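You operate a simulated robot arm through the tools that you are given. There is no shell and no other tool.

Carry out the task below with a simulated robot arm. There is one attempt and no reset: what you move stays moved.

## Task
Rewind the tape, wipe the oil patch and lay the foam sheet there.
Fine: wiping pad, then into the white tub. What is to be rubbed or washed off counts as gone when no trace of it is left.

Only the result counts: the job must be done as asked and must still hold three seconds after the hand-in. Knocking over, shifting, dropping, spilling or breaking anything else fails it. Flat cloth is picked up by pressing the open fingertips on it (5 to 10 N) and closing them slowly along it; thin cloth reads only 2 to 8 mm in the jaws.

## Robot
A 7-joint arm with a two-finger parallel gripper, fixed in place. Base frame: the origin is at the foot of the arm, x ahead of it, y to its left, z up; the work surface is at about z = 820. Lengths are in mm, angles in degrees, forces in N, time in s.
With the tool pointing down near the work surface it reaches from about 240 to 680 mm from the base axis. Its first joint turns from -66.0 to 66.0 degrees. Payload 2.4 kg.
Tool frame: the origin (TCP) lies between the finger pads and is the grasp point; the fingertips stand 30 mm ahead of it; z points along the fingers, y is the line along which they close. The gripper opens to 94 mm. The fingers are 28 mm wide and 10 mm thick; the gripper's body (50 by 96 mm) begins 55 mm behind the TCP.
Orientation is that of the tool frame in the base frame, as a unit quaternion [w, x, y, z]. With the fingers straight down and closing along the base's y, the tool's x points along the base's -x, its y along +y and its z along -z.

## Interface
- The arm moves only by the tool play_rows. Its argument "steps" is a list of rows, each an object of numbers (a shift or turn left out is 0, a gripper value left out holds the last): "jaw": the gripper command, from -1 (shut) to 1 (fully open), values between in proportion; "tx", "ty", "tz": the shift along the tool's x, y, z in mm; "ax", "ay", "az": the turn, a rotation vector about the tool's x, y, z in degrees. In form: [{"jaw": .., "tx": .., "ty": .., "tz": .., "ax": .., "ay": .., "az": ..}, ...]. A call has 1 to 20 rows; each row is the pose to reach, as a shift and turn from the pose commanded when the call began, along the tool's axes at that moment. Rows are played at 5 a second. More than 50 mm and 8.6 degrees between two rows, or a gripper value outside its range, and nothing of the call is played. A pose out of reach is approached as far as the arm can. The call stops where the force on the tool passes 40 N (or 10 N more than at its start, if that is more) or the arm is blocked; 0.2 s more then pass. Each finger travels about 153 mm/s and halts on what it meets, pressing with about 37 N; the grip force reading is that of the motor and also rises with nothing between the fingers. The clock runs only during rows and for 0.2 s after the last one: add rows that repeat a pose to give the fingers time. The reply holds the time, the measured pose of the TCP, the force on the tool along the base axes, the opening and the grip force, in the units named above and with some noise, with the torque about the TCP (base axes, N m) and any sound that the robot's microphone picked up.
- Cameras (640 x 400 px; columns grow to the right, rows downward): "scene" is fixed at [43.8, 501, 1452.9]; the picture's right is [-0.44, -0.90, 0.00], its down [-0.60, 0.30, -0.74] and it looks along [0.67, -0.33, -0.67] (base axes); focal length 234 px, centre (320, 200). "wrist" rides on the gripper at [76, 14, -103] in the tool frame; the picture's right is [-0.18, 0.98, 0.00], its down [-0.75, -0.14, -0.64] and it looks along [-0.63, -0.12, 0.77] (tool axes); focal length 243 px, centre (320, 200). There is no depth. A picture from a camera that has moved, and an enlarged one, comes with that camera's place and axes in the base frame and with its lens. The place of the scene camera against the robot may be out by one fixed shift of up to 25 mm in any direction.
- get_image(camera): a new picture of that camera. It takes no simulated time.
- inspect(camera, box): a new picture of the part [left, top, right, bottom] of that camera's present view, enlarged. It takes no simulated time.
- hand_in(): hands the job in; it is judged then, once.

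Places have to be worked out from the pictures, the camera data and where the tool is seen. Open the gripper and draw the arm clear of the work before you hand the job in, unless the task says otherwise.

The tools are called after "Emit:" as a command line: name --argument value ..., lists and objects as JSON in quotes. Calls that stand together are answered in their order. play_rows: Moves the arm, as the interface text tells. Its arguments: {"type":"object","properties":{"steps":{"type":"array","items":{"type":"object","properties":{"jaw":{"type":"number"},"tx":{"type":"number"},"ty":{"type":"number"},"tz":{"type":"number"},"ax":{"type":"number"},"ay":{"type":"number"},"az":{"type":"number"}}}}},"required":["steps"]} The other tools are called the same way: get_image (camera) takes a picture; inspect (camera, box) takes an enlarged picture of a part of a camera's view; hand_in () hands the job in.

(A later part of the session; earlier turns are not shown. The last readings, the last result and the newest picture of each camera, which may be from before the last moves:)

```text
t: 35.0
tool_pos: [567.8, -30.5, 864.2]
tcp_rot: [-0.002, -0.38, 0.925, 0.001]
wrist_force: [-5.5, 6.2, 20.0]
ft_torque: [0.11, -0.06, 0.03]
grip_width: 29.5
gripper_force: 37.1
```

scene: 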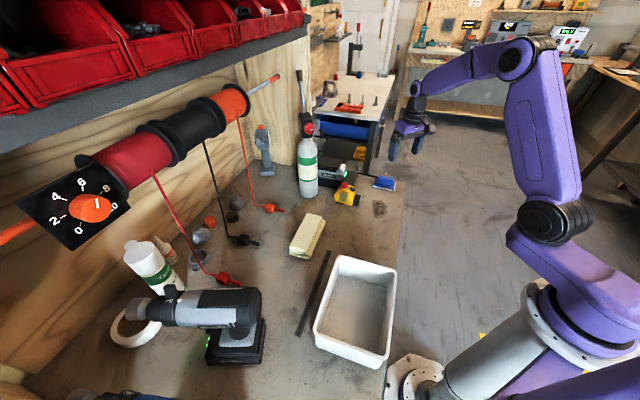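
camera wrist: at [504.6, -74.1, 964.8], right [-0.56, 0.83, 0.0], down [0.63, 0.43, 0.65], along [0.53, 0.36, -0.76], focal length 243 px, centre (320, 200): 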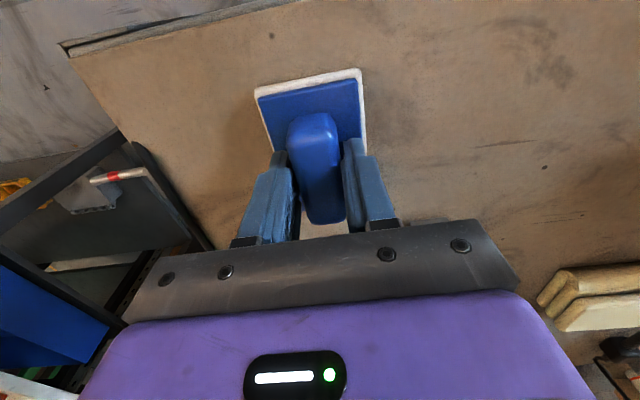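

The first call stopped on side friction while shifting sideways, but the return stroke completed normally. I'll lift the pad and inspect the whole wiped area.

Emit:
play_rows --steps '[{"tz": -5}, {"tz": -15}, {"tz": -40}, {"tz": -80}, {"tz": -100, "ty": -30}, {"tz": -100, "ty": -40}]'

Emit:
get_image --camera "wrist"

Emit:
inspect --camera "wrist" --box '[350, 0, 600, 190]'

Emit:
inspect --camera "scene" --box '[345, 170, 415, 235]'

```text
t: 36.4
tool_pos: [597.0, -58.9, 963.1]
tcp_rot: [-0.002, -0.38, 0.925, 0.0]
wrist_force: [-0.1, -0.3, -0.3]
ft_torque: [0.01, -0.03, -0.02]
grip_width: 29.3
gripper_force: 37.0
```

```text
taken
camera wrist: at [533.6, -101.6, 1064.9], right [-0.56, 0.83, 0.0], down [0.64, 0.43, 0.64], along [0.53, 0.36, -0.77], focal length 243 px, centre (320, 200)
```

wrist: 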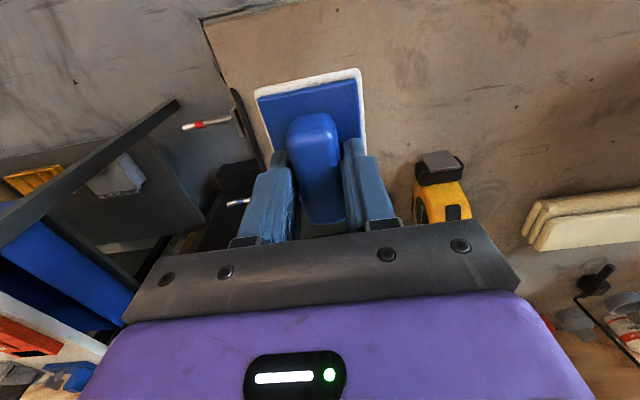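

```text
2.11 times, centred on (475, 95) of wrist
camera zoom: at [533.6, -101.6, 1064.9], right [-0.56, 0.83, 0.0], down [0.64, 0.43, 0.64], along [0.53, 0.36, -0.77], focal length 511 px, centre (-6, 421)
```

zoom: 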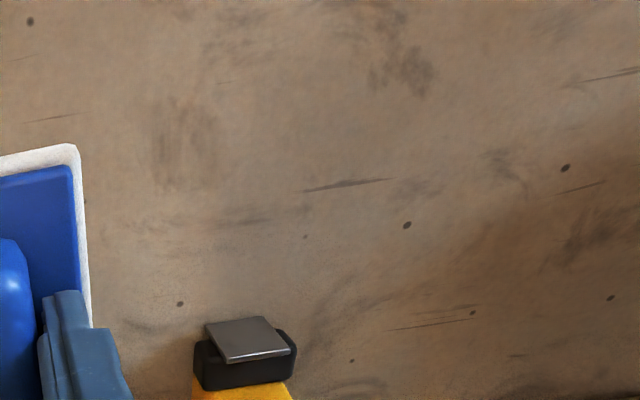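

```text
6.15 times, centred on (380, 202) of scene
camera zoom: at [43.8, 501.0, 1452.9], right [-0.44, -0.9, 0.0], down [-0.6, 0.3, -0.74], along [0.67, -0.33, -0.67], focal length 1438 px, centre (-49, 185)
```

zoom: 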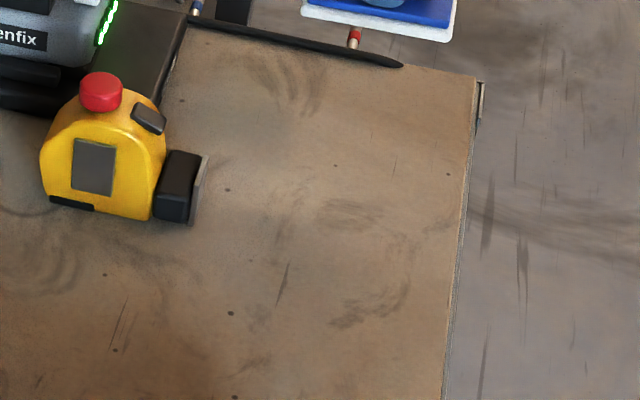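

The outline and dark stain are gone, but a few faint smudges remain inside the old outline. I'll enlarge them strongly to tell residue from table grain.

Emit:
inspect --camera "wrist" --box '[385, 20, 545, 120]'

Emit:
inspect --camera "scene" --box '[360, 185, 400, 215]'

```text
4.00 times, centred on (465, 70) of wrist
camera zoom: at [533.6, -101.6, 1064.9], right [-0.56, 0.83, 0.0], down [0.64, 0.43, 0.64], along [0.53, 0.36, -0.77], focal length 970 px, centre (-260, 720)
```

zoom: 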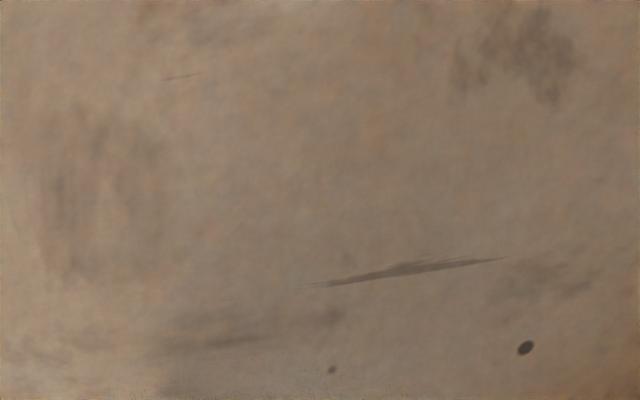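

```text
13.33 times, centred on (380, 200) of scene
camera zoom: at [43.8, 501.0, 1452.9], right [-0.44, -0.9, 0.0], down [-0.6, 0.3, -0.74], along [0.67, -0.33, -0.67], focal length 3116 px, centre (-480, 200)
```

zoom: 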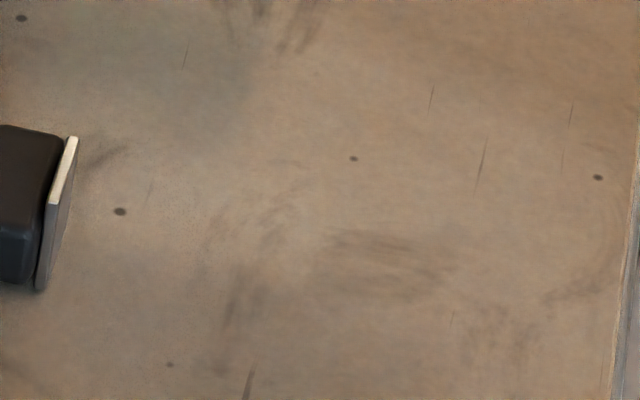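

The remaining marks look like the table's own grain, the same as elsewhere. One more firm double pass costs nothing, so I'll set the pad down again, shifted 8 mm along its long side.

Emit:
play_rows --steps '[{"jaw": -1, "tx": -8, "ty": 22, "tz": 20}, {"tx": -8, "ty": 44, "tz": 50}, {"tx": -8, "ty": 44, "tz": 75}, {"tx": -8, "ty": 44, "tz": 90}, {"tx": -8, "ty": 44, "tz": 95}, {"tx": -8, "ty": 44, "tz": 97.5}, {"tx": -8, "ty": 44, "tz": 97.5}]'

```text
t: 38.0
tool_pos: [571.4, -21.7, 865.9]
tcp_rot: [-0.002, -0.38, 0.925, 0.001]
wrist_force: [0.4, 0.3, -0.2]
ft_torque: [-0.03, -0.01, 0.01]
grip_width: 29.3
gripper_force: 36.8
```

The pad is just above the table with no contact. I'll press lightly and check before stroking.

Emit:
play_rows --steps '[{"tz": 1}, {"tz": 1.8}, {"tz": 2.2}, {"tz": 2.2}]'

```text
t: 39.0
tool_pos: [570.8, -21.9, 864.3]
tcp_rot: [-0.001, -0.38, 0.925, 0.0]
wrist_force: [-2.2, -0.5, 11.4]
ft_torque: [-0.07, 0.03, 0.0]
grip_width: 29.3
gripper_force: 36.8
```

At 11 N of contact, I'll stroke across the patch and back.

Emit:
play_rows --steps '[{"ty": 8, "tz": 0.2}, {"ty": 20, "tz": 0.2}, {"ty": 32, "tz": 0.2}, {"ty": 44, "tz": 0.2}, {"ty": 56, "tz": 0.2}, {"ty": 68, "tz": 0.2}, {"ty": 80, "tz": 0.2}, {"ty": 92, "tz": 0.2}, {"ty": 104, "tz": 0.2}, {"ty": 116, "tz": 0.2}, {"ty": 128, "tz": 0.2}, {"ty": 138, "tz": 0.2}, {"ty": 138, "tz": 0.2}]'

Emit:
play_rows --steps '[{"ty": -8}, {"ty": -20}, {"ty": -32}, {"ty": -44}, {"ty": -56}, {"ty": -68}, {"ty": -80}, {"ty": -92}, {"ty": -104}, {"ty": -116}, {"ty": -128}, {"ty": -138}, {"ty": -138}]'

```text
t: 41.8
tool_pos: [474.0, 76.7, 863.7]
tcp_rot: [-0.001, -0.381, 0.924, 0.001]
wrist_force: [6.8, -7.6, 21.2]
ft_torque: [-0.07, -0.21, -0.02]
grip_width: 29.6
gripper_force: 37.5
```

```text
t: 42.2
tool_pos: [476.3, 76.0, 864.3]
tcp_rot: [-0.006, -0.385, 0.923, 0.001]
wrist_force: [-6.2, 0.2, 12.2]
ft_torque: [0.19, -0.39, 0.1]
grip_width: 29.8
gripper_force: 36.9
stopped in row 2: the force on the tool passed its limit at 46 N (the readings are from after the stop); the commanded pose is now the measured one
```

The reversal tripped the force limit on friction, with no harm done. I'll ease up slightly, square the small tilt and finish the return stroke.

Emit:
play_rows --steps '[{"tz": -0.4}, {"tz": -0.3, "ty": -5}, {"tz": -0.2, "ty": -15}, {"tz": -0.1, "ty": -25}, {"tz": 0, "ty": -37}, {"tz": 0, "ty": -49}, {"tz": 0, "ty": -61}, {"tz": 0, "ty": -73}, {"tz": 0, "ty": -85}, {"tz": 0, "ty": -97}, {"tz": 0, "ty": -109}, {"tz": 0, "ty": -121}, {"tz": 0, "ty": -131}, {"tz": 0, "ty": -136}, {"tz": 0, "ty": -136}]'

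Emit:
play_rows --steps '[{"tz": -5}, {"tz": -20}, {"tz": -50}, {"tz": -80, "ty": -10}, {"tz": -100, "ty": -40}, {"tz": -100, "ty": -40}]'

Emit:
inspect --camera "wrist" --box '[350, 0, 600, 190]'

Emit:
inspect --camera "scene" --box '[345, 170, 415, 235]'

```text
t: 44.2
tool_pos: [535.8, 18.1, 863.2]
tcp_rot: [-0.005, -0.385, 0.923, 0.002]
wrist_force: [-2.4, 0.0, 7.6]
ft_torque: [-0.1, -0.18, -0.01]
grip_width: 29.6
gripper_force: 36.9
stopped in row 10: the force on the tool passed its limit at 42 N (the readings are from after the stop); the commanded pose is now the measured one
```

```text
t: 45.6
tool_pos: [564.6, -9.8, 962.7]
tcp_rot: [-0.007, -0.385, 0.923, 0.002]
wrist_force: [0.6, -0.4, -0.6]
ft_torque: [-0.01, 0.0, -0.02]
grip_width: 29.5
gripper_force: 36.7
```

```text
2.11 times, centred on (475, 95) of wrist
camera zoom: at [502.8, -52.9, 1065.3], right [-0.57, 0.82, 0.01], down [0.64, 0.44, 0.63], along [0.52, 0.36, -0.77], focal length 511 px, centre (-6, 421)
```

zoom: 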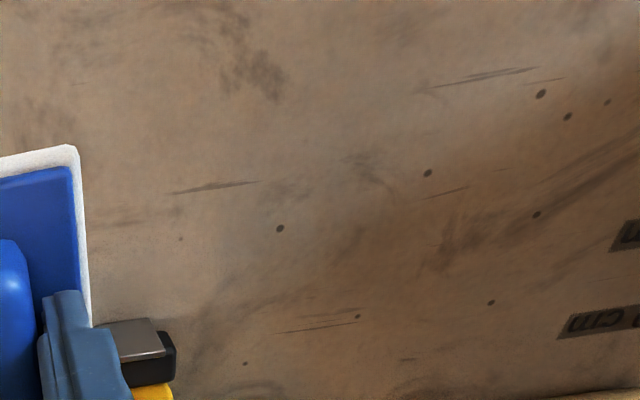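

```text
6.15 times, centred on (380, 202) of scene
camera zoom: at [43.9, 501.0, 1452.9], right [-0.44, -0.9, 0.0], down [-0.6, 0.3, -0.74], along [0.67, -0.33, -0.67], focal length 1438 px, centre (-49, 185)
```

zoom: 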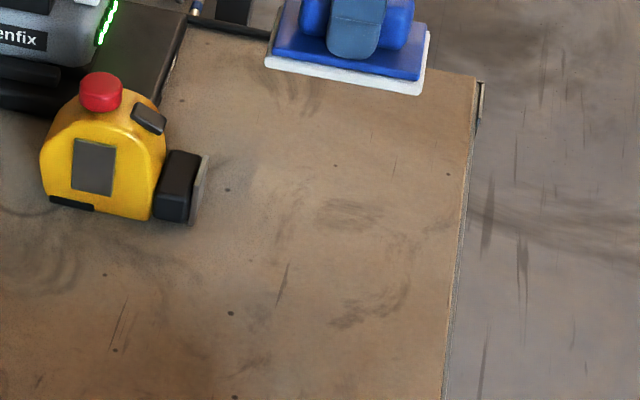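

The marks are unchanged by the extra passes, so they belong to the table and the oil is gone. I'll carry the pad high towards the white tub, which I put near (231,310), and correct the slight tilt on the way.

Emit:
play_rows --steps '[{"jaw": -1, "tz": -15, "ax": 0.3, "ay": -0.3}, {"tz": -37, "ty": 20, "ax": 0.58, "ay": -0.58}, {"tz": -37, "ty": 50, "tx": 1, "ax": 0.58, "ay": -0.58}, {"tz": -37, "ty": 90, "tx": 2, "ax": 0.58, "ay": -0.58}, {"tz": -37, "ty": 130, "tx": 3, "ax": 0.58, "ay": -0.58}, {"tz": -37, "ty": 170, "tx": 4, "ax": 0.58, "ay": -0.58}, {"tz": -37, "ty": 210, "tx": 5, "ax": 0.58, "ay": -0.58}, {"tz": -37, "ty": 250, "tx": 6, "ax": 0.58, "ay": -0.58}, {"tz": -37, "ty": 285, "tx": 7, "ax": 0.58, "ay": -0.58}, {"tz": -37, "ty": 310, "tx": 7, "ax": 0.58, "ay": -0.58}, {"tz": -37, "ty": 325, "tx": 7, "ax": 0.58, "ay": -0.58}, {"tz": -37, "ty": 325, "tx": 7, "ax": 0.58, "ay": -0.58}]'

Emit:
get_image --camera "wrist"

Emit:
get_image --camera "scene"

```text
t: 48.2
tool_pos: [328.5, 214.0, 1002.6]
tcp_rot: [0.001, -0.385, 0.923, 0.0]
wrist_force: [0.2, 1.1, -0.6]
ft_torque: [-0.03, 0.01, -0.02]
grip_width: 29.4
gripper_force: 36.6
```

```text
taken
camera wrist: at [265.3, 170.8, 1103.7], right [-0.57, 0.82, 0.0], down [0.63, 0.44, 0.64], along [0.53, 0.36, -0.77], focal length 243 px, centre (320, 200)
```

wrist: 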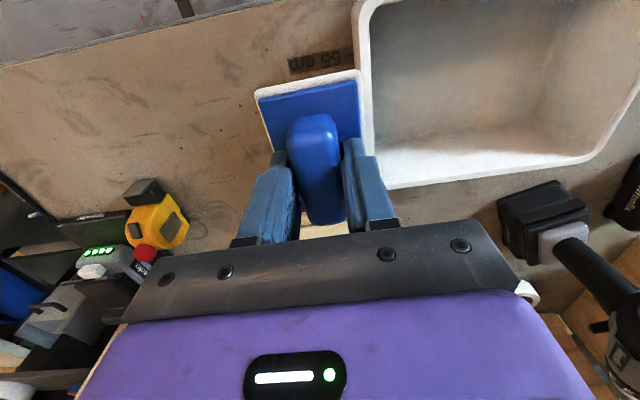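

```text
taken
```

scene: 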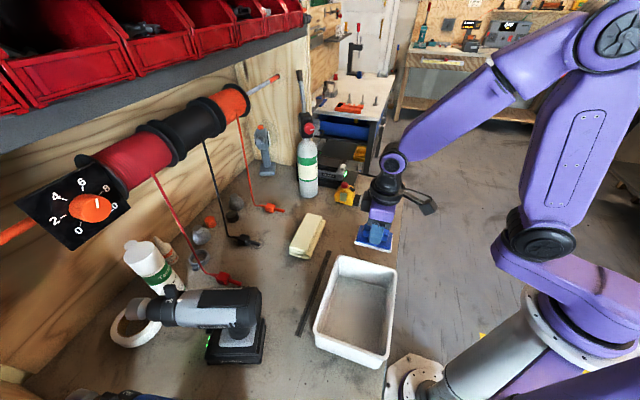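

The tub is near centre (228,323), with its rim at about z 900, and the pad is held well clear above that. I'll move over the tub's middle and check.

Emit:
play_rows --steps '[{"jaw": -1, "ty": 20}, {"ty": 50, "tx": -2}, {"ty": 80, "tx": -4}, {"ty": 110, "tx": -6}, {"ty": 135, "tx": -6.7}, {"ty": 143, "tx": -6.7}, {"ty": 143, "tx": -6.7}]'

Emit:
get_image --camera "wrist"

Emit:
inspect --camera "scene" --box '[270, 190, 470, 400]'

```text
t: 49.9
tool_pos: [232.0, 318.6, 1002.0]
tcp_rot: [0.0, -0.385, 0.923, 0.0]
wrist_force: [1.3, -0.2, 0.1]
ft_torque: [-0.01, -0.02, 0.03]
grip_width: 29.4
gripper_force: 37.1
```

```text
taken
camera wrist: at [168.8, 275.9, 1103.8], right [-0.57, 0.82, 0.0], down [0.63, 0.44, 0.64], along [0.53, 0.36, -0.77], focal length 243 px, centre (320, 200)
```

wrist: 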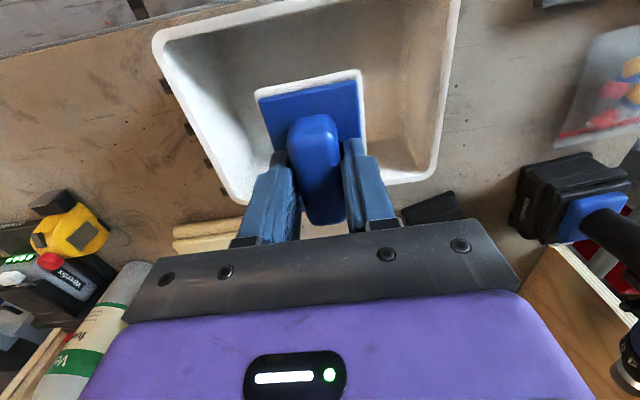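

```text
1.90 times, centred on (370, 295) of scene
camera zoom: at [43.8, 501.1, 1452.9], right [-0.44, -0.9, 0.0], down [-0.6, 0.3, -0.74], along [0.67, -0.33, -0.67], focal length 445 px, centre (225, 19)
```

zoom: 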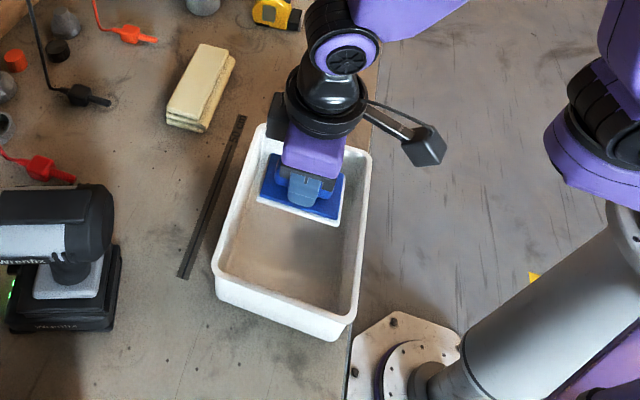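

The pad is centred in the tub opening with room on every side. I'll lower it in steps to just above the tub floor.

Emit:
play_rows --steps '[{"jaw": -1, "tz": 20}, {"tz": 40}, {"tz": 60}, {"tz": 80}, {"tz": 100}, {"tz": 112}, {"tz": 120}, {"tz": 120}]'

Emit:
get_image --camera "wrist"

Emit:
inspect --camera "scene" --box '[270, 190, 470, 400]'

```text
t: 51.6
tool_pos: [232.1, 320.1, 881.8]
tcp_rot: [0.001, -0.385, 0.923, -0.001]
wrist_force: [-0.1, 0.4, 0.1]
ft_torque: [0.0, 0.03, 0.02]
grip_width: 29.3
gripper_force: 37.6
```

```text
taken
camera wrist: at [168.6, 275.9, 983.5], right [-0.57, 0.82, 0.0], down [0.63, 0.44, 0.64], along [0.53, 0.36, -0.77], focal length 243 px, centre (320, 200)
```

wrist: 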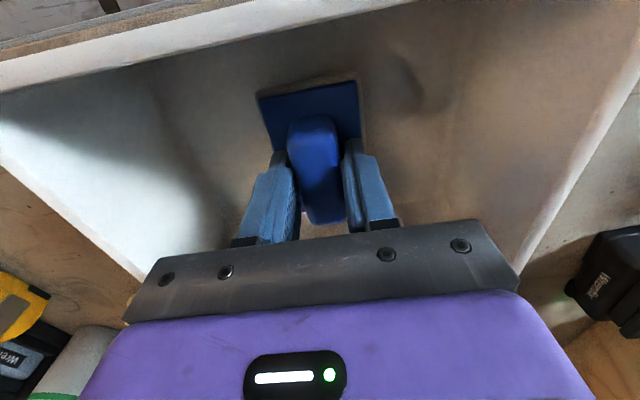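

```text
1.90 times, centred on (370, 295) of scene
camera zoom: at [43.8, 501.0, 1452.9], right [-0.44, -0.9, 0.0], down [-0.6, 0.3, -0.74], along [0.67, -0.33, -0.67], focal length 445 px, centre (225, 19)
```

zoom: 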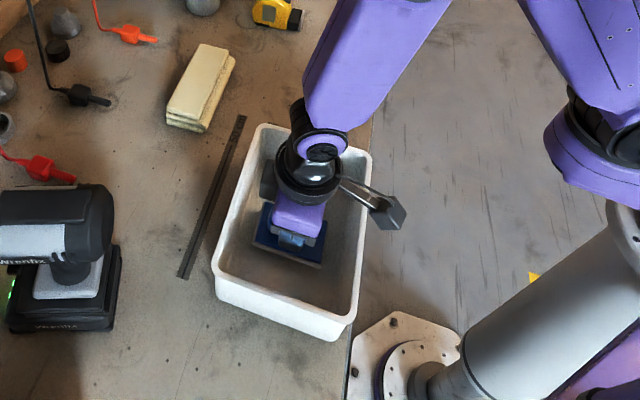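

The pad is inside the tub, about 15 mm above the table level. I'll feel for the tub floor in small steps.

Emit:
play_rows --steps '[{"tz": 3}, {"tz": 6}, {"tz": 8}, {"tz": 10}, {"tz": 10}]'

```text
t: 52.9
tool_pos: [232.3, 319.1, 871.2]
tcp_rot: [0.001, -0.385, 0.923, -0.001]
wrist_force: [-0.6, -1.3, -1.1]
ft_torque: [0.01, -0.02, 0.01]
grip_width: 29.5
gripper_force: 36.8
```

No contact yet, so I'll continue downwards a millimetre at a time.

Emit:
play_rows --steps '[{"tz": 1}, {"tz": 2}, {"tz": 2.5}, {"tz": 2.5}]'

```text
t: 53.9
tool_pos: [232.3, 319.9, 870.2]
tcp_rot: [0.0, -0.385, 0.923, -0.001]
wrist_force: [0.1, 0.9, -0.7]
ft_torque: [0.02, 0.04, 0.02]
grip_width: 29.1
gripper_force: 36.5
```

Still free of contact. I'll lower a little more.

Emit:
play_rows --steps '[{"tz": 1}, {"tz": 2}, {"tz": 2.5}, {"tz": 2.5}]'

```text
t: 54.9
tool_pos: [232.5, 318.9, 868.3]
tcp_rot: [0.0, -0.385, 0.923, 0.0]
wrist_force: [0.4, -0.8, 19.5]
ft_torque: [-0.61, 0.63, 0.02]
grip_width: 29.3
gripper_force: 37.1
```

The pad is on the tub floor, reading 19.5 N. I'll ease up a touch, open the jaws and lift straight out.

Emit:
play_rows --steps '[{"tz": -0.8, "jaw": -1}, {"tz": -0.8, "jaw": -0.3}, {"tz": -0.8, "jaw": -0.1}, {"tz": -0.8, "jaw": 0}, {"tz": -0.8, "jaw": 0}, {"tz": -10}, {"tz": -30}, {"tz": -60}, {"tz": -100}, {"tz": -140}, {"tz": -140}]'

Emit:
get_image --camera "wrist"

Emit:
get_image --camera "scene"

```text
t: 57.2
tool_pos: [232.5, 319.3, 1007.4]
tcp_rot: [0.001, -0.385, 0.923, -0.001]
wrist_force: [0.4, 0.7, 0.5]
ft_torque: [0.02, 0.0, -0.02]
grip_width: 47.1
gripper_force: 0.0
```

```text
taken
camera wrist: at [169.2, 274.7, 1108.8], right [-0.57, 0.82, 0.0], down [0.63, 0.44, 0.64], along [0.53, 0.36, -0.77], focal length 243 px, centre (320, 200)
```

wrist: 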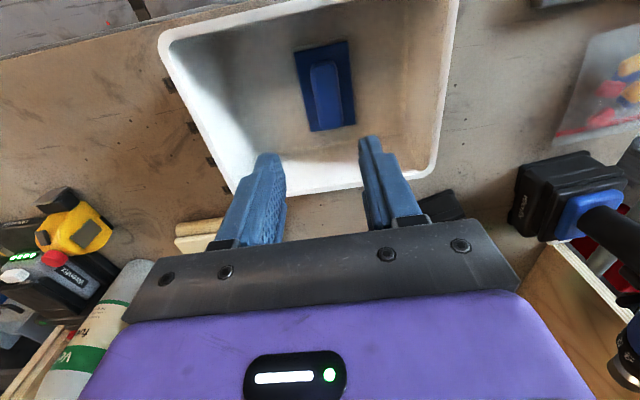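

```text
taken
```

scene: 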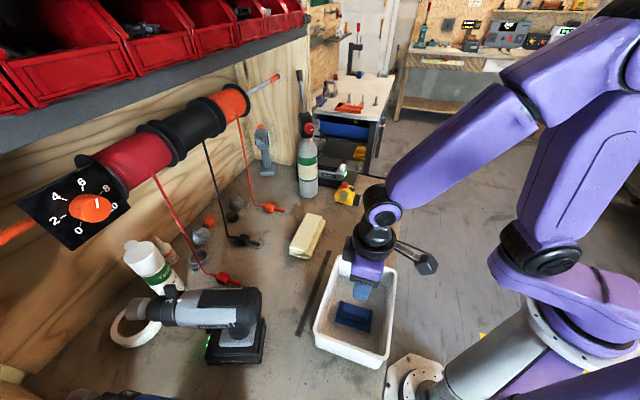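

The pad lies flat in the tub and the gripper is clear of it. Now I'll move over to the cream foam near (505,320) for a close look, with the jaws open.

Emit:
play_rows --steps '[{"jaw": 0, "tx": -20, "ty": -20}, {"tx": -45, "ty": -48}, {"tx": -70, "ty": -76}, {"tx": -95, "ty": -104}, {"tx": -120, "ty": -130}, {"tx": -145, "ty": -156}, {"tx": -165, "ty": -178}, {"tx": -175, "ty": -190, "jaw": 1}, {"tx": -175, "ty": -190}]'

Emit:
get_image --camera "wrist"

Emit:
inspect --camera "scene" --box '[265, 195, 355, 270]'

```text
t: 59.2
tool_pos: [490.5, 308.9, 1007.9]
tcp_rot: [0.001, -0.386, 0.923, -0.001]
wrist_force: [-1.1, 0.8, 0.0]
ft_torque: [-0.01, -0.02, -0.02]
grip_width: 93.7
gripper_force: 0.0
```

```text
taken
camera wrist: at [427.5, 266.1, 1109.7], right [-0.57, 0.82, 0.0], down [0.63, 0.44, 0.64], along [0.53, 0.36, -0.77], focal length 243 px, centre (320, 200)
```

wrist: 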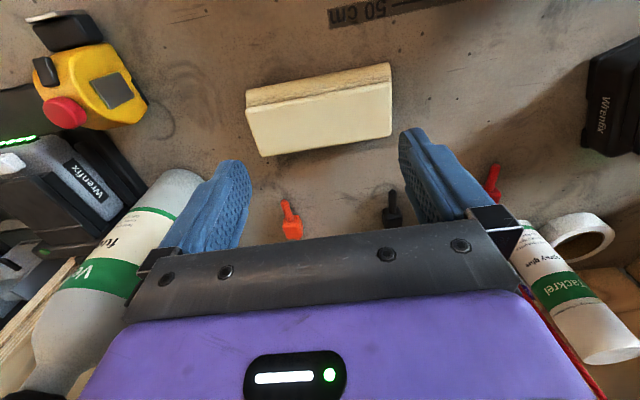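

```text
5.33 times, centred on (310, 232) of scene
camera zoom: at [43.9, 501.0, 1452.9], right [-0.44, -0.9, 0.0], down [-0.6, 0.3, -0.74], along [0.67, -0.33, -0.67], focal length 1247 px, centre (373, 27)
```

zoom: 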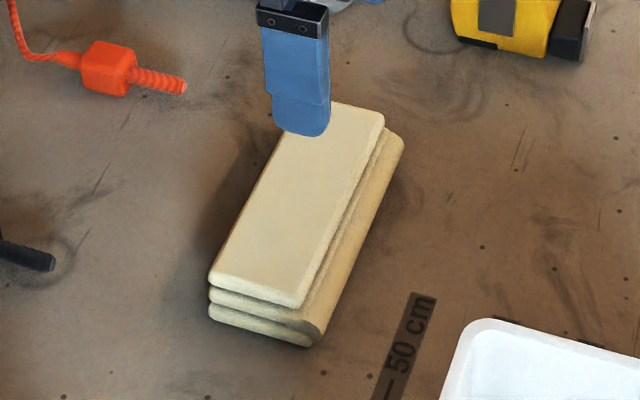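

The foam appears to have three layers. I'll enlarge it from the wrist camera to see whether it is one folded sheet and how wide it is.

Emit:
inspect --camera "wrist" --box '[230, 50, 410, 170]'

Emit:
inspect --camera "scene" --box '[285, 210, 330, 265]'

```text
3.33 times, centred on (320, 110) of wrist
camera zoom: at [427.5, 266.1, 1109.7], right [-0.57, 0.82, 0.0], down [0.63, 0.44, 0.64], along [0.53, 0.36, -0.77], focal length 809 px, centre (320, 500)
```

zoom: 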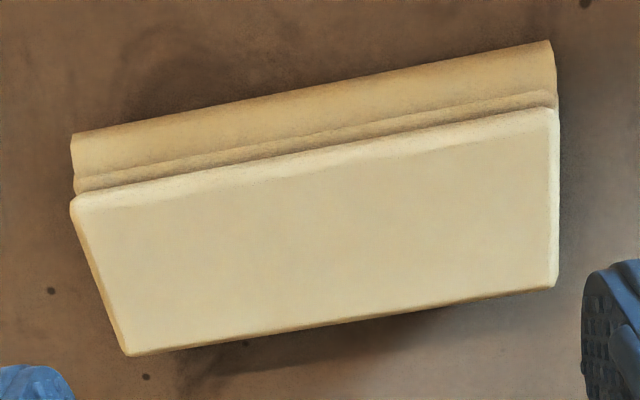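

```text
7.27 times, centred on (308, 238) of scene
camera zoom: at [43.9, 501.0, 1452.9], right [-0.44, -0.9, 0.0], down [-0.6, 0.3, -0.74], along [0.67, -0.33, -0.67], focal length 1700 px, centre (411, -73)
```

zoom: 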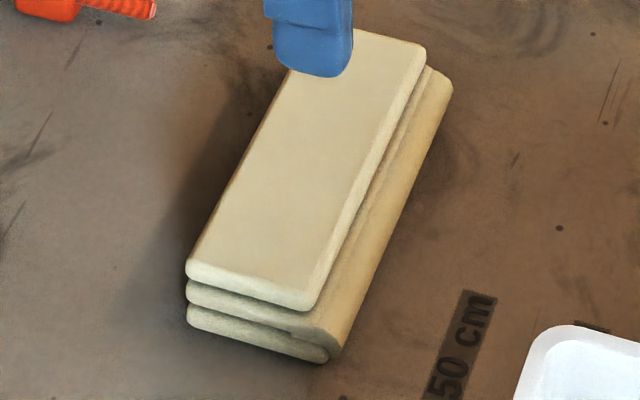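

It is one sheet folded in three: its stack is about 70 by 150 mm, centred near (508,322), with the long side along the old patch direction. Opened out it would run into the tape and over the table edge, so I'll lay it as it is, and now turn the gripper 90° to close across its width.

Emit:
play_rows --steps '[{"jaw": 1, "tx": -4, "az": 8}, {"tx": -8, "az": 16}, {"tx": -12, "az": 24}, {"tx": -16, "az": 32, "ty": -2}, {"tx": -20, "az": 40, "ty": -3}, {"tx": -21.7, "az": 48, "ty": -3.6}, {"tx": -21.7, "az": 56, "ty": -3.6}, {"tx": -21.7, "az": 64, "ty": -3.6, "tz": 10}, {"tx": -21.7, "az": 72, "ty": -3.6, "tz": 20}, {"tx": -21.7, "az": 80, "ty": -3.6, "tz": 35}, {"tx": -21.7, "az": 88, "ty": -3.6, "tz": 50}, {"tx": -21.7, "az": 90.4, "ty": -3.6, "tz": 50}, {"tx": -21.7, "az": 90.4, "ty": -3.6, "tz": 50}]'

Emit:
get_image --camera "wrist"

Emit:
get_image --camera "scene"

Emit:
inspect --camera "wrist" --box '[240, 30, 420, 210]'

```text
t: 62.0
tool_pos: [507.9, 322.6, 957.7]
tcp_rot: [0.001, 0.384, 0.924, 0.0]
wrist_force: [-0.6, -0.2, 0.4]
ft_torque: [0.02, 0.0, -0.01]
grip_width: 94.1
gripper_force: 0.1
```

```text
taken
camera wrist: at [464.6, 387.9, 1058.6], right [0.83, 0.56, 0.0], down [0.43, -0.63, 0.64], along [0.36, -0.53, -0.77], focal length 243 px, centre (320, 200)
```

wrist: 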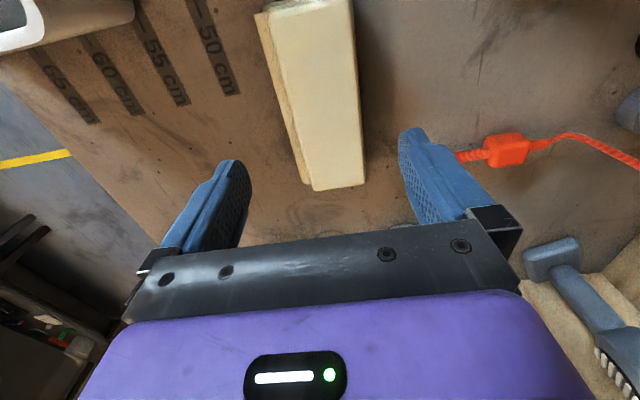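

```text
taken
```

scene: 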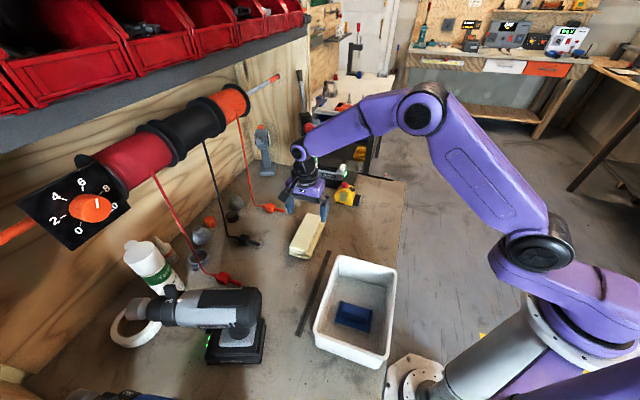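

```text
2.22 times, centred on (330, 120) of wrist
camera zoom: at [464.6, 387.9, 1058.6], right [0.83, 0.56, 0.0], down [0.43, -0.63, 0.64], along [0.36, -0.53, -0.77], focal length 539 px, centre (298, 378)
```

zoom: 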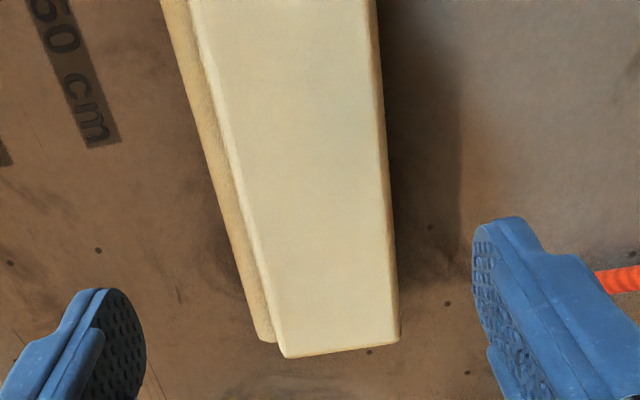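

Both views agree: the stack spans 68 mm across and is centred under the jaws to within about 1 mm, with its top at z 855. I'll lower to just above it and check the clearance on both sides.

Emit:
play_rows --steps '[{"jaw": 1, "ty": 1, "tz": 15}, {"ty": 1, "tz": 30}, {"ty": 1, "tz": 45}, {"ty": 1, "tz": 58}, {"ty": 1, "tz": 65}, {"ty": 1, "tz": 65}]'

Emit:
get_image --camera "wrist"

Emit:
inspect --camera "scene" --box '[255, 170, 375, 270]'

```text
t: 63.5
tool_pos: [509.4, 324.0, 892.0]
tcp_rot: [0.0, 0.383, 0.924, -0.001]
wrist_force: [-0.6, 0.2, -0.3]
ft_torque: [-0.03, -0.02, -0.01]
grip_width: 93.7
gripper_force: 0.1
```

```text
taken
camera wrist: at [465.6, 388.5, 994.0], right [0.83, 0.56, 0.0], down [0.43, -0.63, 0.64], along [0.36, -0.53, -0.77], focal length 243 px, centre (320, 200)
```

wrist: 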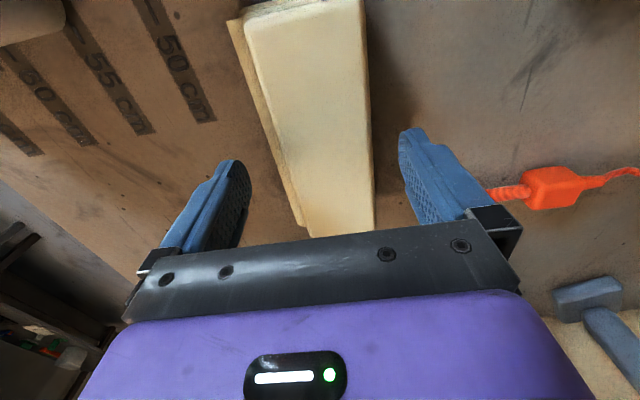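

```text
4.00 times, centred on (315, 220) of scene
camera zoom: at [43.8, 501.0, 1452.9], right [-0.44, -0.9, 0.0], down [-0.6, 0.3, -0.74], along [0.67, -0.33, -0.67], focal length 935 px, centre (340, 120)
```

zoom: 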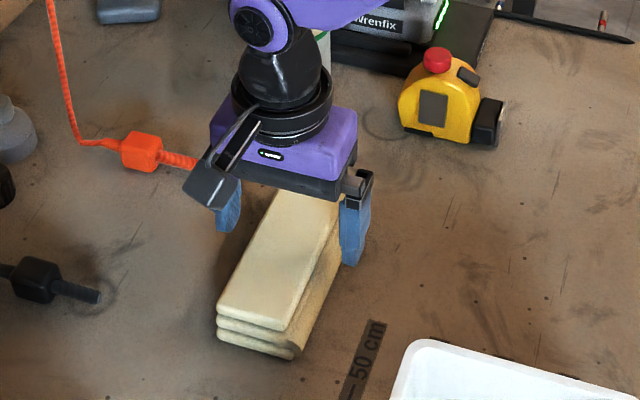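

Both fingers clear the foam's sides. I'll go down to about 4 mm above the table.

Emit:
play_rows --steps '[{"jaw": 1, "tz": 10}, {"tz": 20}, {"tz": 28}, {"tz": 34}, {"tz": 37}, {"tz": 37}]'

Emit:
get_image --camera "wrist"

Emit:
inspect --camera "scene" --box '[255, 170, 375, 270]'

```text
t: 64.8
tool_pos: [508.5, 323.1, 856.8]
tcp_rot: [0.001, 0.383, 0.924, -0.002]
wrist_force: [0.0, 0.1, -0.7]
ft_torque: [0.0, 0.01, -0.02]
grip_width: 94.0
gripper_force: 0.1
```

```text
taken
camera wrist: at [465.2, 388.7, 957.1], right [0.83, 0.56, 0.0], down [0.43, -0.63, 0.64], along [0.36, -0.53, -0.77], focal length 243 px, centre (320, 200)
```

wrist: 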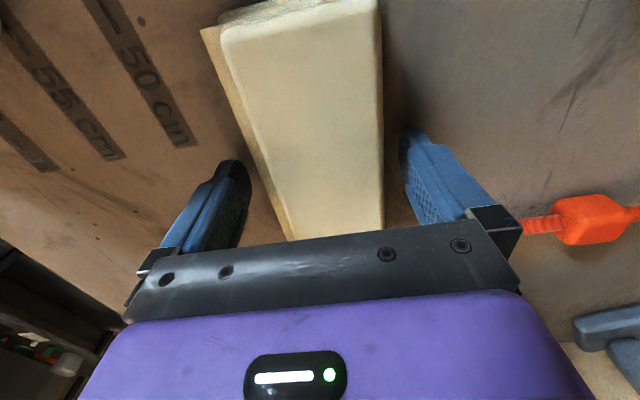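

```text
4.00 times, centred on (315, 220) of scene
camera zoom: at [43.8, 501.0, 1452.9], right [-0.44, -0.9, 0.0], down [-0.6, 0.3, -0.74], along [0.67, -0.33, -0.67], focal length 935 px, centre (340, 120)
```

zoom: 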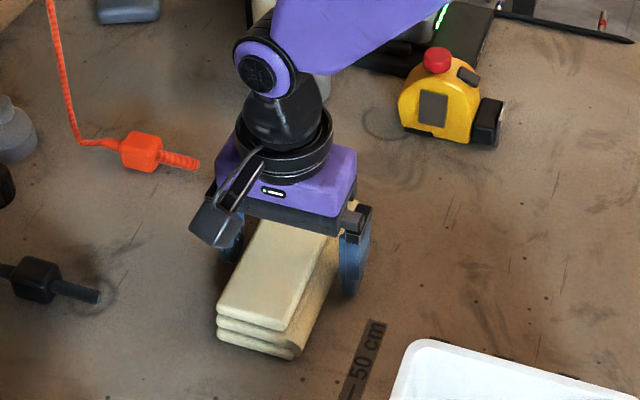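

The tips are at about z 826 with even gaps on each side. I'll go 2 mm lower and close slowly on the whole stack.

Emit:
play_rows --steps '[{"jaw": 1, "tz": 2}, {"tz": 2, "jaw": 0.8}, {"tz": 2, "jaw": 0.65}, {"tz": 2, "jaw": 0.55}, {"tz": 2, "jaw": 0.48}, {"tz": 2, "jaw": 0.42}, {"tz": 2, "jaw": 0.42}]'

Emit:
get_image --camera "wrist"

Emit:
inspect --camera "scene" --box '[255, 170, 375, 270]'

```text
t: 66.5
tool_pos: [508.5, 323.5, 853.8]
tcp_rot: [0.001, 0.383, 0.924, -0.001]
wrist_force: [-0.5, 0.4, 0.9]
ft_torque: [0.02, 0.01, 0.0]
grip_width: 68.9
gripper_force: 36.8
```

```text
taken
camera wrist: at [465.3, 388.5, 955.2], right [0.83, 0.56, 0.0], down [0.43, -0.63, 0.64], along [0.36, -0.53, -0.77], focal length 243 px, centre (320, 200)
```

wrist: 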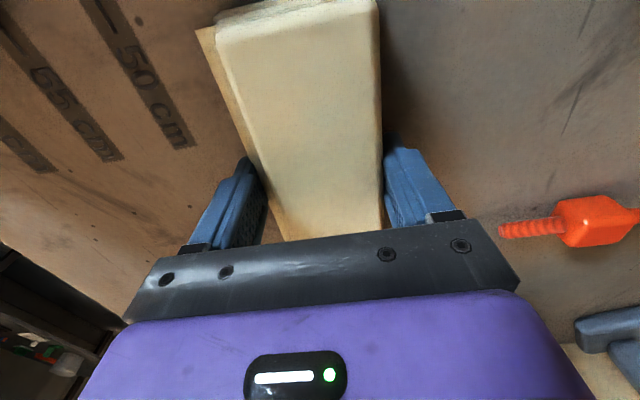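

```text
4.00 times, centred on (315, 220) of scene
camera zoom: at [43.8, 501.0, 1452.9], right [-0.44, -0.9, 0.0], down [-0.6, 0.3, -0.74], along [0.67, -0.33, -0.67], focal length 935 px, centre (340, 120)
```

zoom: 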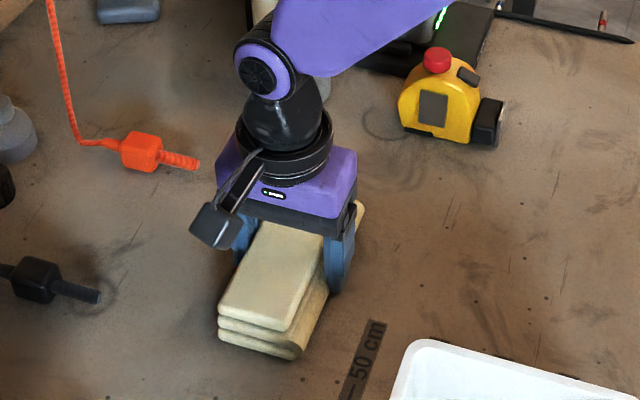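

The grip is firm at 68.9 mm, so the stack behaves as one solid piece. I'll tighten fully and lift a little to test it.

Emit:
play_rows --steps '[{"jaw": 0.2}, {"jaw": -0.3}, {"jaw": -1}, {"jaw": -1}, {"jaw": -1, "tz": -3}, {"jaw": -1, "tz": -8}, {"jaw": -1, "tz": -15}, {"jaw": -1, "tz": -15}]'

Emit:
get_image --camera "wrist"

Emit:
inspect --camera "scene" --box '[255, 170, 375, 270]'

```text
t: 68.2
tool_pos: [507.7, 325.3, 869.3]
tcp_rot: [0.0, 0.383, 0.924, 0.0]
wrist_force: [0.5, -0.5, -0.6]
ft_torque: [-0.01, 0.02, 0.02]
grip_width: 69.1
gripper_force: 37.1
```

```text
taken
camera wrist: at [465.1, 388.6, 970.1], right [0.83, 0.56, 0.0], down [0.43, -0.63, 0.64], along [0.36, -0.53, -0.77], focal length 243 px, centre (320, 200)
```

wrist: 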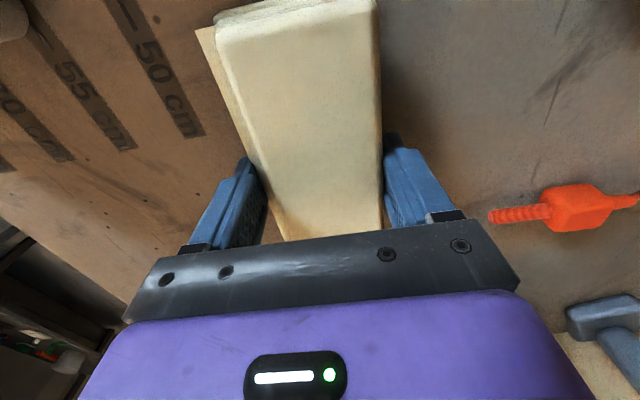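

```text
4.00 times, centred on (315, 220) of scene
camera zoom: at [43.8, 501.0, 1452.9], right [-0.44, -0.9, 0.0], down [-0.6, 0.3, -0.74], along [0.67, -0.33, -0.67], focal length 935 px, centre (340, 120)
```

zoom: 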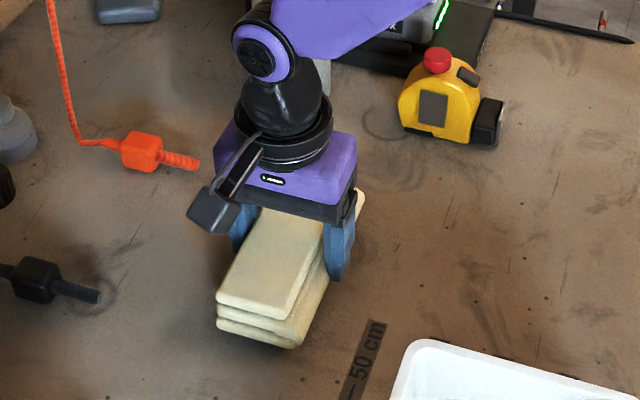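

The foam rose evenly with all layers together. I'll lift it higher and carry it round clear of the tape, first towards the base side and then along to over the wiped spot.

Emit:
play_rows --steps '[{"jaw": -1, "tz": -25}, {"tz": -55}, {"tz": -90}, {"tz": -90, "ty": -25}, {"tz": -90, "ty": -60}, {"tz": -90, "ty": -95}, {"tz": -90, "ty": -130}, {"tz": -90, "ty": -165}, {"tz": -90, "ty": -190, "tx": -15}, {"tz": -90, "ty": -203, "tx": -45}, {"tz": -90, "ty": -203, "tx": -80}, {"tz": -90, "ty": -203, "tx": -115}, {"tz": -90, "ty": -203, "tx": -150}, {"tz": -90, "ty": -203, "tx": -185}, {"tz": -90, "ty": -203, "tx": -208}, {"tz": -90, "ty": -203, "tx": -218}, {"tz": -90, "ty": -203, "tx": -218}]'

Emit:
get_image --camera "wrist"

Emit:
get_image --camera "scene"

Emit:
inspect --camera "scene" --box '[310, 130, 430, 235]'

```text
t: 71.8
tool_pos: [518.4, 25.8, 958.7]
tcp_rot: [0.001, 0.384, 0.924, -0.001]
wrist_force: [0.9, 0.8, -0.2]
ft_torque: [-0.04, -0.02, 0.0]
grip_width: 69.1
gripper_force: 37.4
```

```text
taken
camera wrist: at [475.6, 90.9, 1060.2], right [0.83, 0.56, 0.0], down [0.43, -0.63, 0.64], along [0.36, -0.53, -0.77], focal length 243 px, centre (320, 200)
```

wrist: 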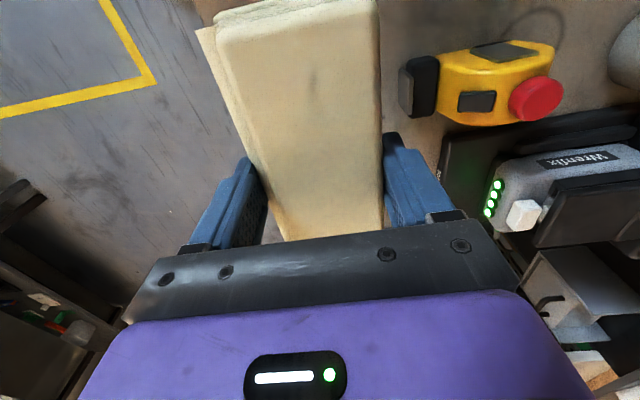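

```text
taken
```

scene: 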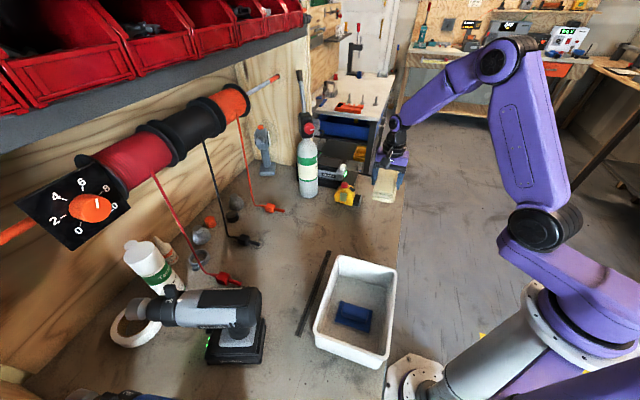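

```text
3.81 times, centred on (370, 182) of scene
camera zoom: at [43.9, 501.0, 1452.9], right [-0.44, -0.9, 0.0], down [-0.6, 0.3, -0.74], along [0.67, -0.33, -0.67], focal length 890 px, centre (130, 267)
```

zoom: 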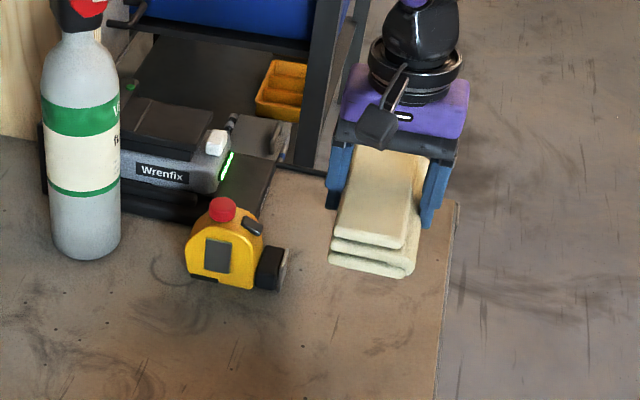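

The foam is now directly over the wiped spot, at about (518,26), with room to the tape. I'll lower it most of the way and check.

Emit:
play_rows --steps '[{"jaw": -1, "tz": 20}, {"tz": 40}, {"tz": 60}, {"tz": 78}, {"tz": 90}, {"tz": 97}, {"tz": 97}]'

Emit:
get_image --camera "wrist"

Emit:
inspect --camera "scene" --box '[310, 130, 430, 235]'

```text
t: 73.5
tool_pos: [519.7, 26.0, 861.8]
tcp_rot: [0.001, 0.384, 0.924, 0.0]
wrist_force: [-0.2, 0.4, 0.2]
ft_torque: [0.01, -0.02, -0.02]
grip_width: 69.1
gripper_force: 37.0
```

```text
taken
camera wrist: at [475.8, 90.8, 963.2], right [0.83, 0.56, 0.0], down [0.43, -0.63, 0.64], along [0.36, -0.53, -0.77], focal length 243 px, centre (320, 200)
```

wrist: 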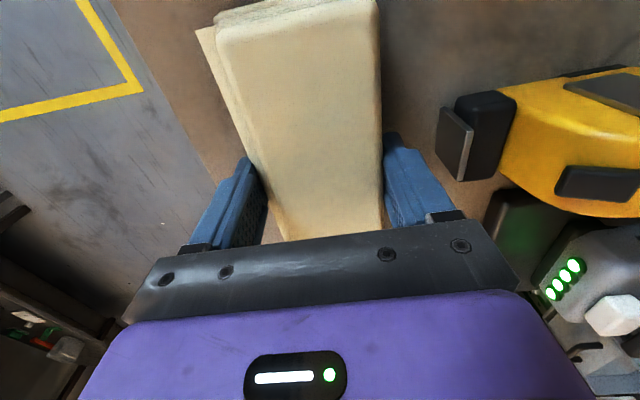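

```text
3.81 times, centred on (370, 182) of scene
camera zoom: at [43.8, 501.0, 1452.9], right [-0.44, -0.9, 0.0], down [-0.6, 0.3, -0.74], along [0.67, -0.33, -0.67], focal length 890 px, centre (130, 267)
```

zoom: 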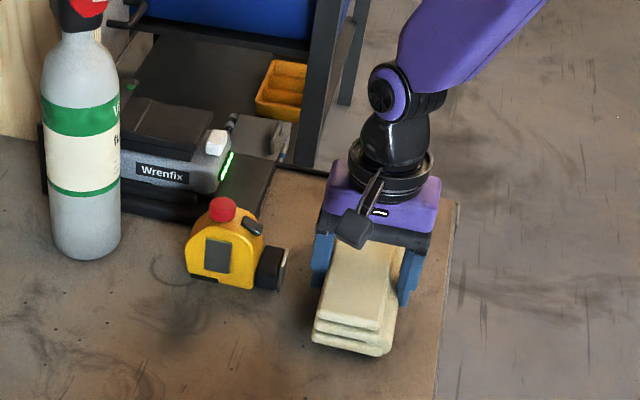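

The foam is about 8 mm above the table and there is good clearance to the tape hook. I'll settle it down gently.

Emit:
play_rows --steps '[{"jaw": -1, "tz": 3}, {"tz": 5}, {"tz": 6.5}, {"tz": 7.2}, {"tz": 7.2}]'

```text
t: 74.7
tool_pos: [518.8, 26.1, 855.0]
tcp_rot: [0.001, 0.384, 0.924, -0.001]
wrist_force: [0.0, -0.2, 1.1]
ft_torque: [-0.02, -0.01, 0.02]
grip_width: 69.0
gripper_force: 36.8
```

Almost no load yet. I'll lower about a millimetre more to confirm contact with the table.

Emit:
play_rows --steps '[{"tz": 0.6}, {"tz": 1.2}, {"tz": 1.2}]'

```text
t: 75.5
tool_pos: [520.2, 26.5, 854.6]
tcp_rot: [0.0, 0.384, 0.923, -0.001]
wrist_force: [-1.4, 0.7, 6.3]
ft_torque: [0.05, 0.03, 0.01]
grip_width: 69.5
gripper_force: 36.7
```

The foam rests on the table with 6 N. I'll open the jaws just enough to free it, then rise straight up.

Emit:
play_rows --steps '[{"jaw": 0.45, "tz": -0.4}, {"jaw": 0.52, "tz": -0.4}, {"jaw": 0.6, "tz": -0.4}, {"jaw": 0.7, "tz": -0.4}, {"jaw": 0.78, "tz": -0.4}, {"jaw": 0.78, "tz": -0.4}, {"jaw": 0.78, "tz": -0.4}]'

Emit:
get_image --camera "wrist"

```text
t: 77.0
tool_pos: [519.1, 26.7, 853.8]
tcp_rot: [0.001, 0.383, 0.924, 0.0]
wrist_force: [0.0, 0.8, 0.3]
ft_torque: [0.0, -0.01, 0.0]
grip_width: 83.4
gripper_force: 0.1
```

```text
taken
camera wrist: at [475.6, 90.7, 955.4], right [0.83, 0.56, 0.0], down [0.43, -0.63, 0.64], along [0.36, -0.53, -0.77], focal length 243 px, centre (320, 200)
```

wrist: 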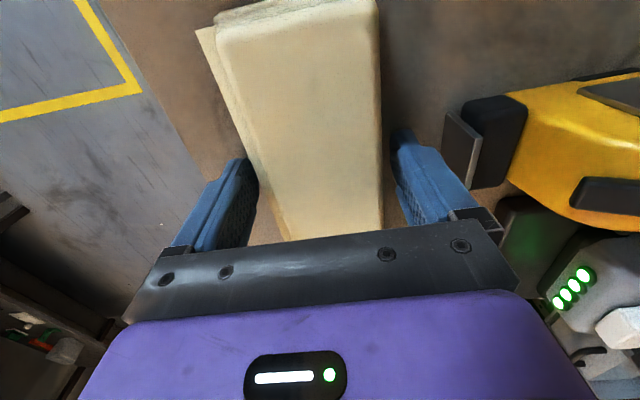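

The foam is released and lies flat, with a clear gap between the finger and the tape hook. I'll rise straight up and draw back.

Emit:
play_rows --steps '[{"tz": -5}, {"tz": -15}, {"tz": -35}, {"tz": -65}, {"tz": -105}, {"tz": -150}, {"tz": -190, "tx": 10}, {"tz": -200, "tx": 40, "jaw": 1}, {"tz": -200, "tx": 80}, {"tz": -200, "tx": 100}, {"tz": -200, "tx": 100}]'

Emit:
get_image --camera "wrist"

Emit:
get_image --camera "scene"

Emit:
inspect --camera "scene" --box '[310, 150, 430, 245]'

```text
t: 79.5
tool_pos: [449.2, 97.4, 1054.4]
tcp_rot: [0.0, 0.383, 0.924, 0.0]
wrist_force: [-0.3, -0.3, 0.7]
ft_torque: [-0.02, -0.01, 0.02]
grip_width: 93.8
gripper_force: 0.0
```

```text
taken
camera wrist: at [404.5, 161.6, 1155.8], right [0.83, 0.56, 0.0], down [0.43, -0.63, 0.64], along [0.36, -0.53, -0.77], focal length 243 px, centre (320, 200)
```

wrist: 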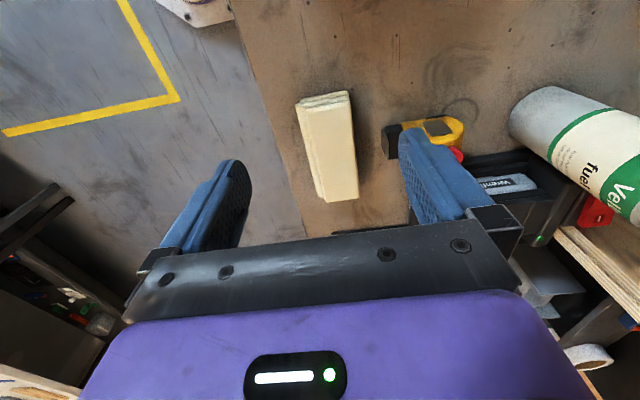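

```text
taken
```

scene: 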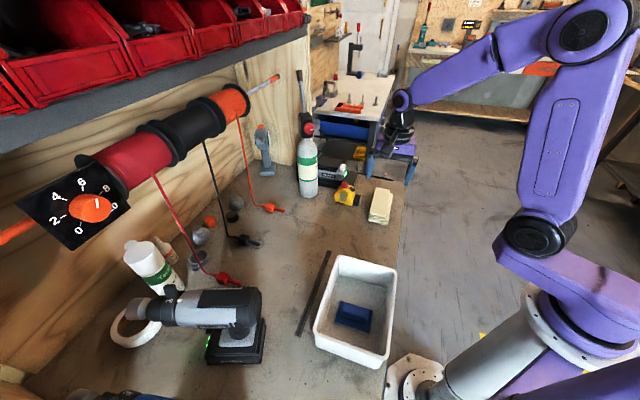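

```text
4.21 times, centred on (370, 198) of scene
camera zoom: at [43.8, 501.1, 1452.9], right [-0.44, -0.9, 0.0], down [-0.6, 0.3, -0.74], along [0.67, -0.33, -0.67], focal length 984 px, centre (110, 210)
```

zoom: 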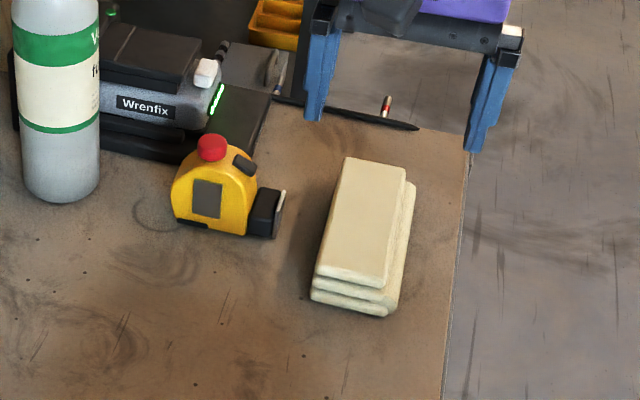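

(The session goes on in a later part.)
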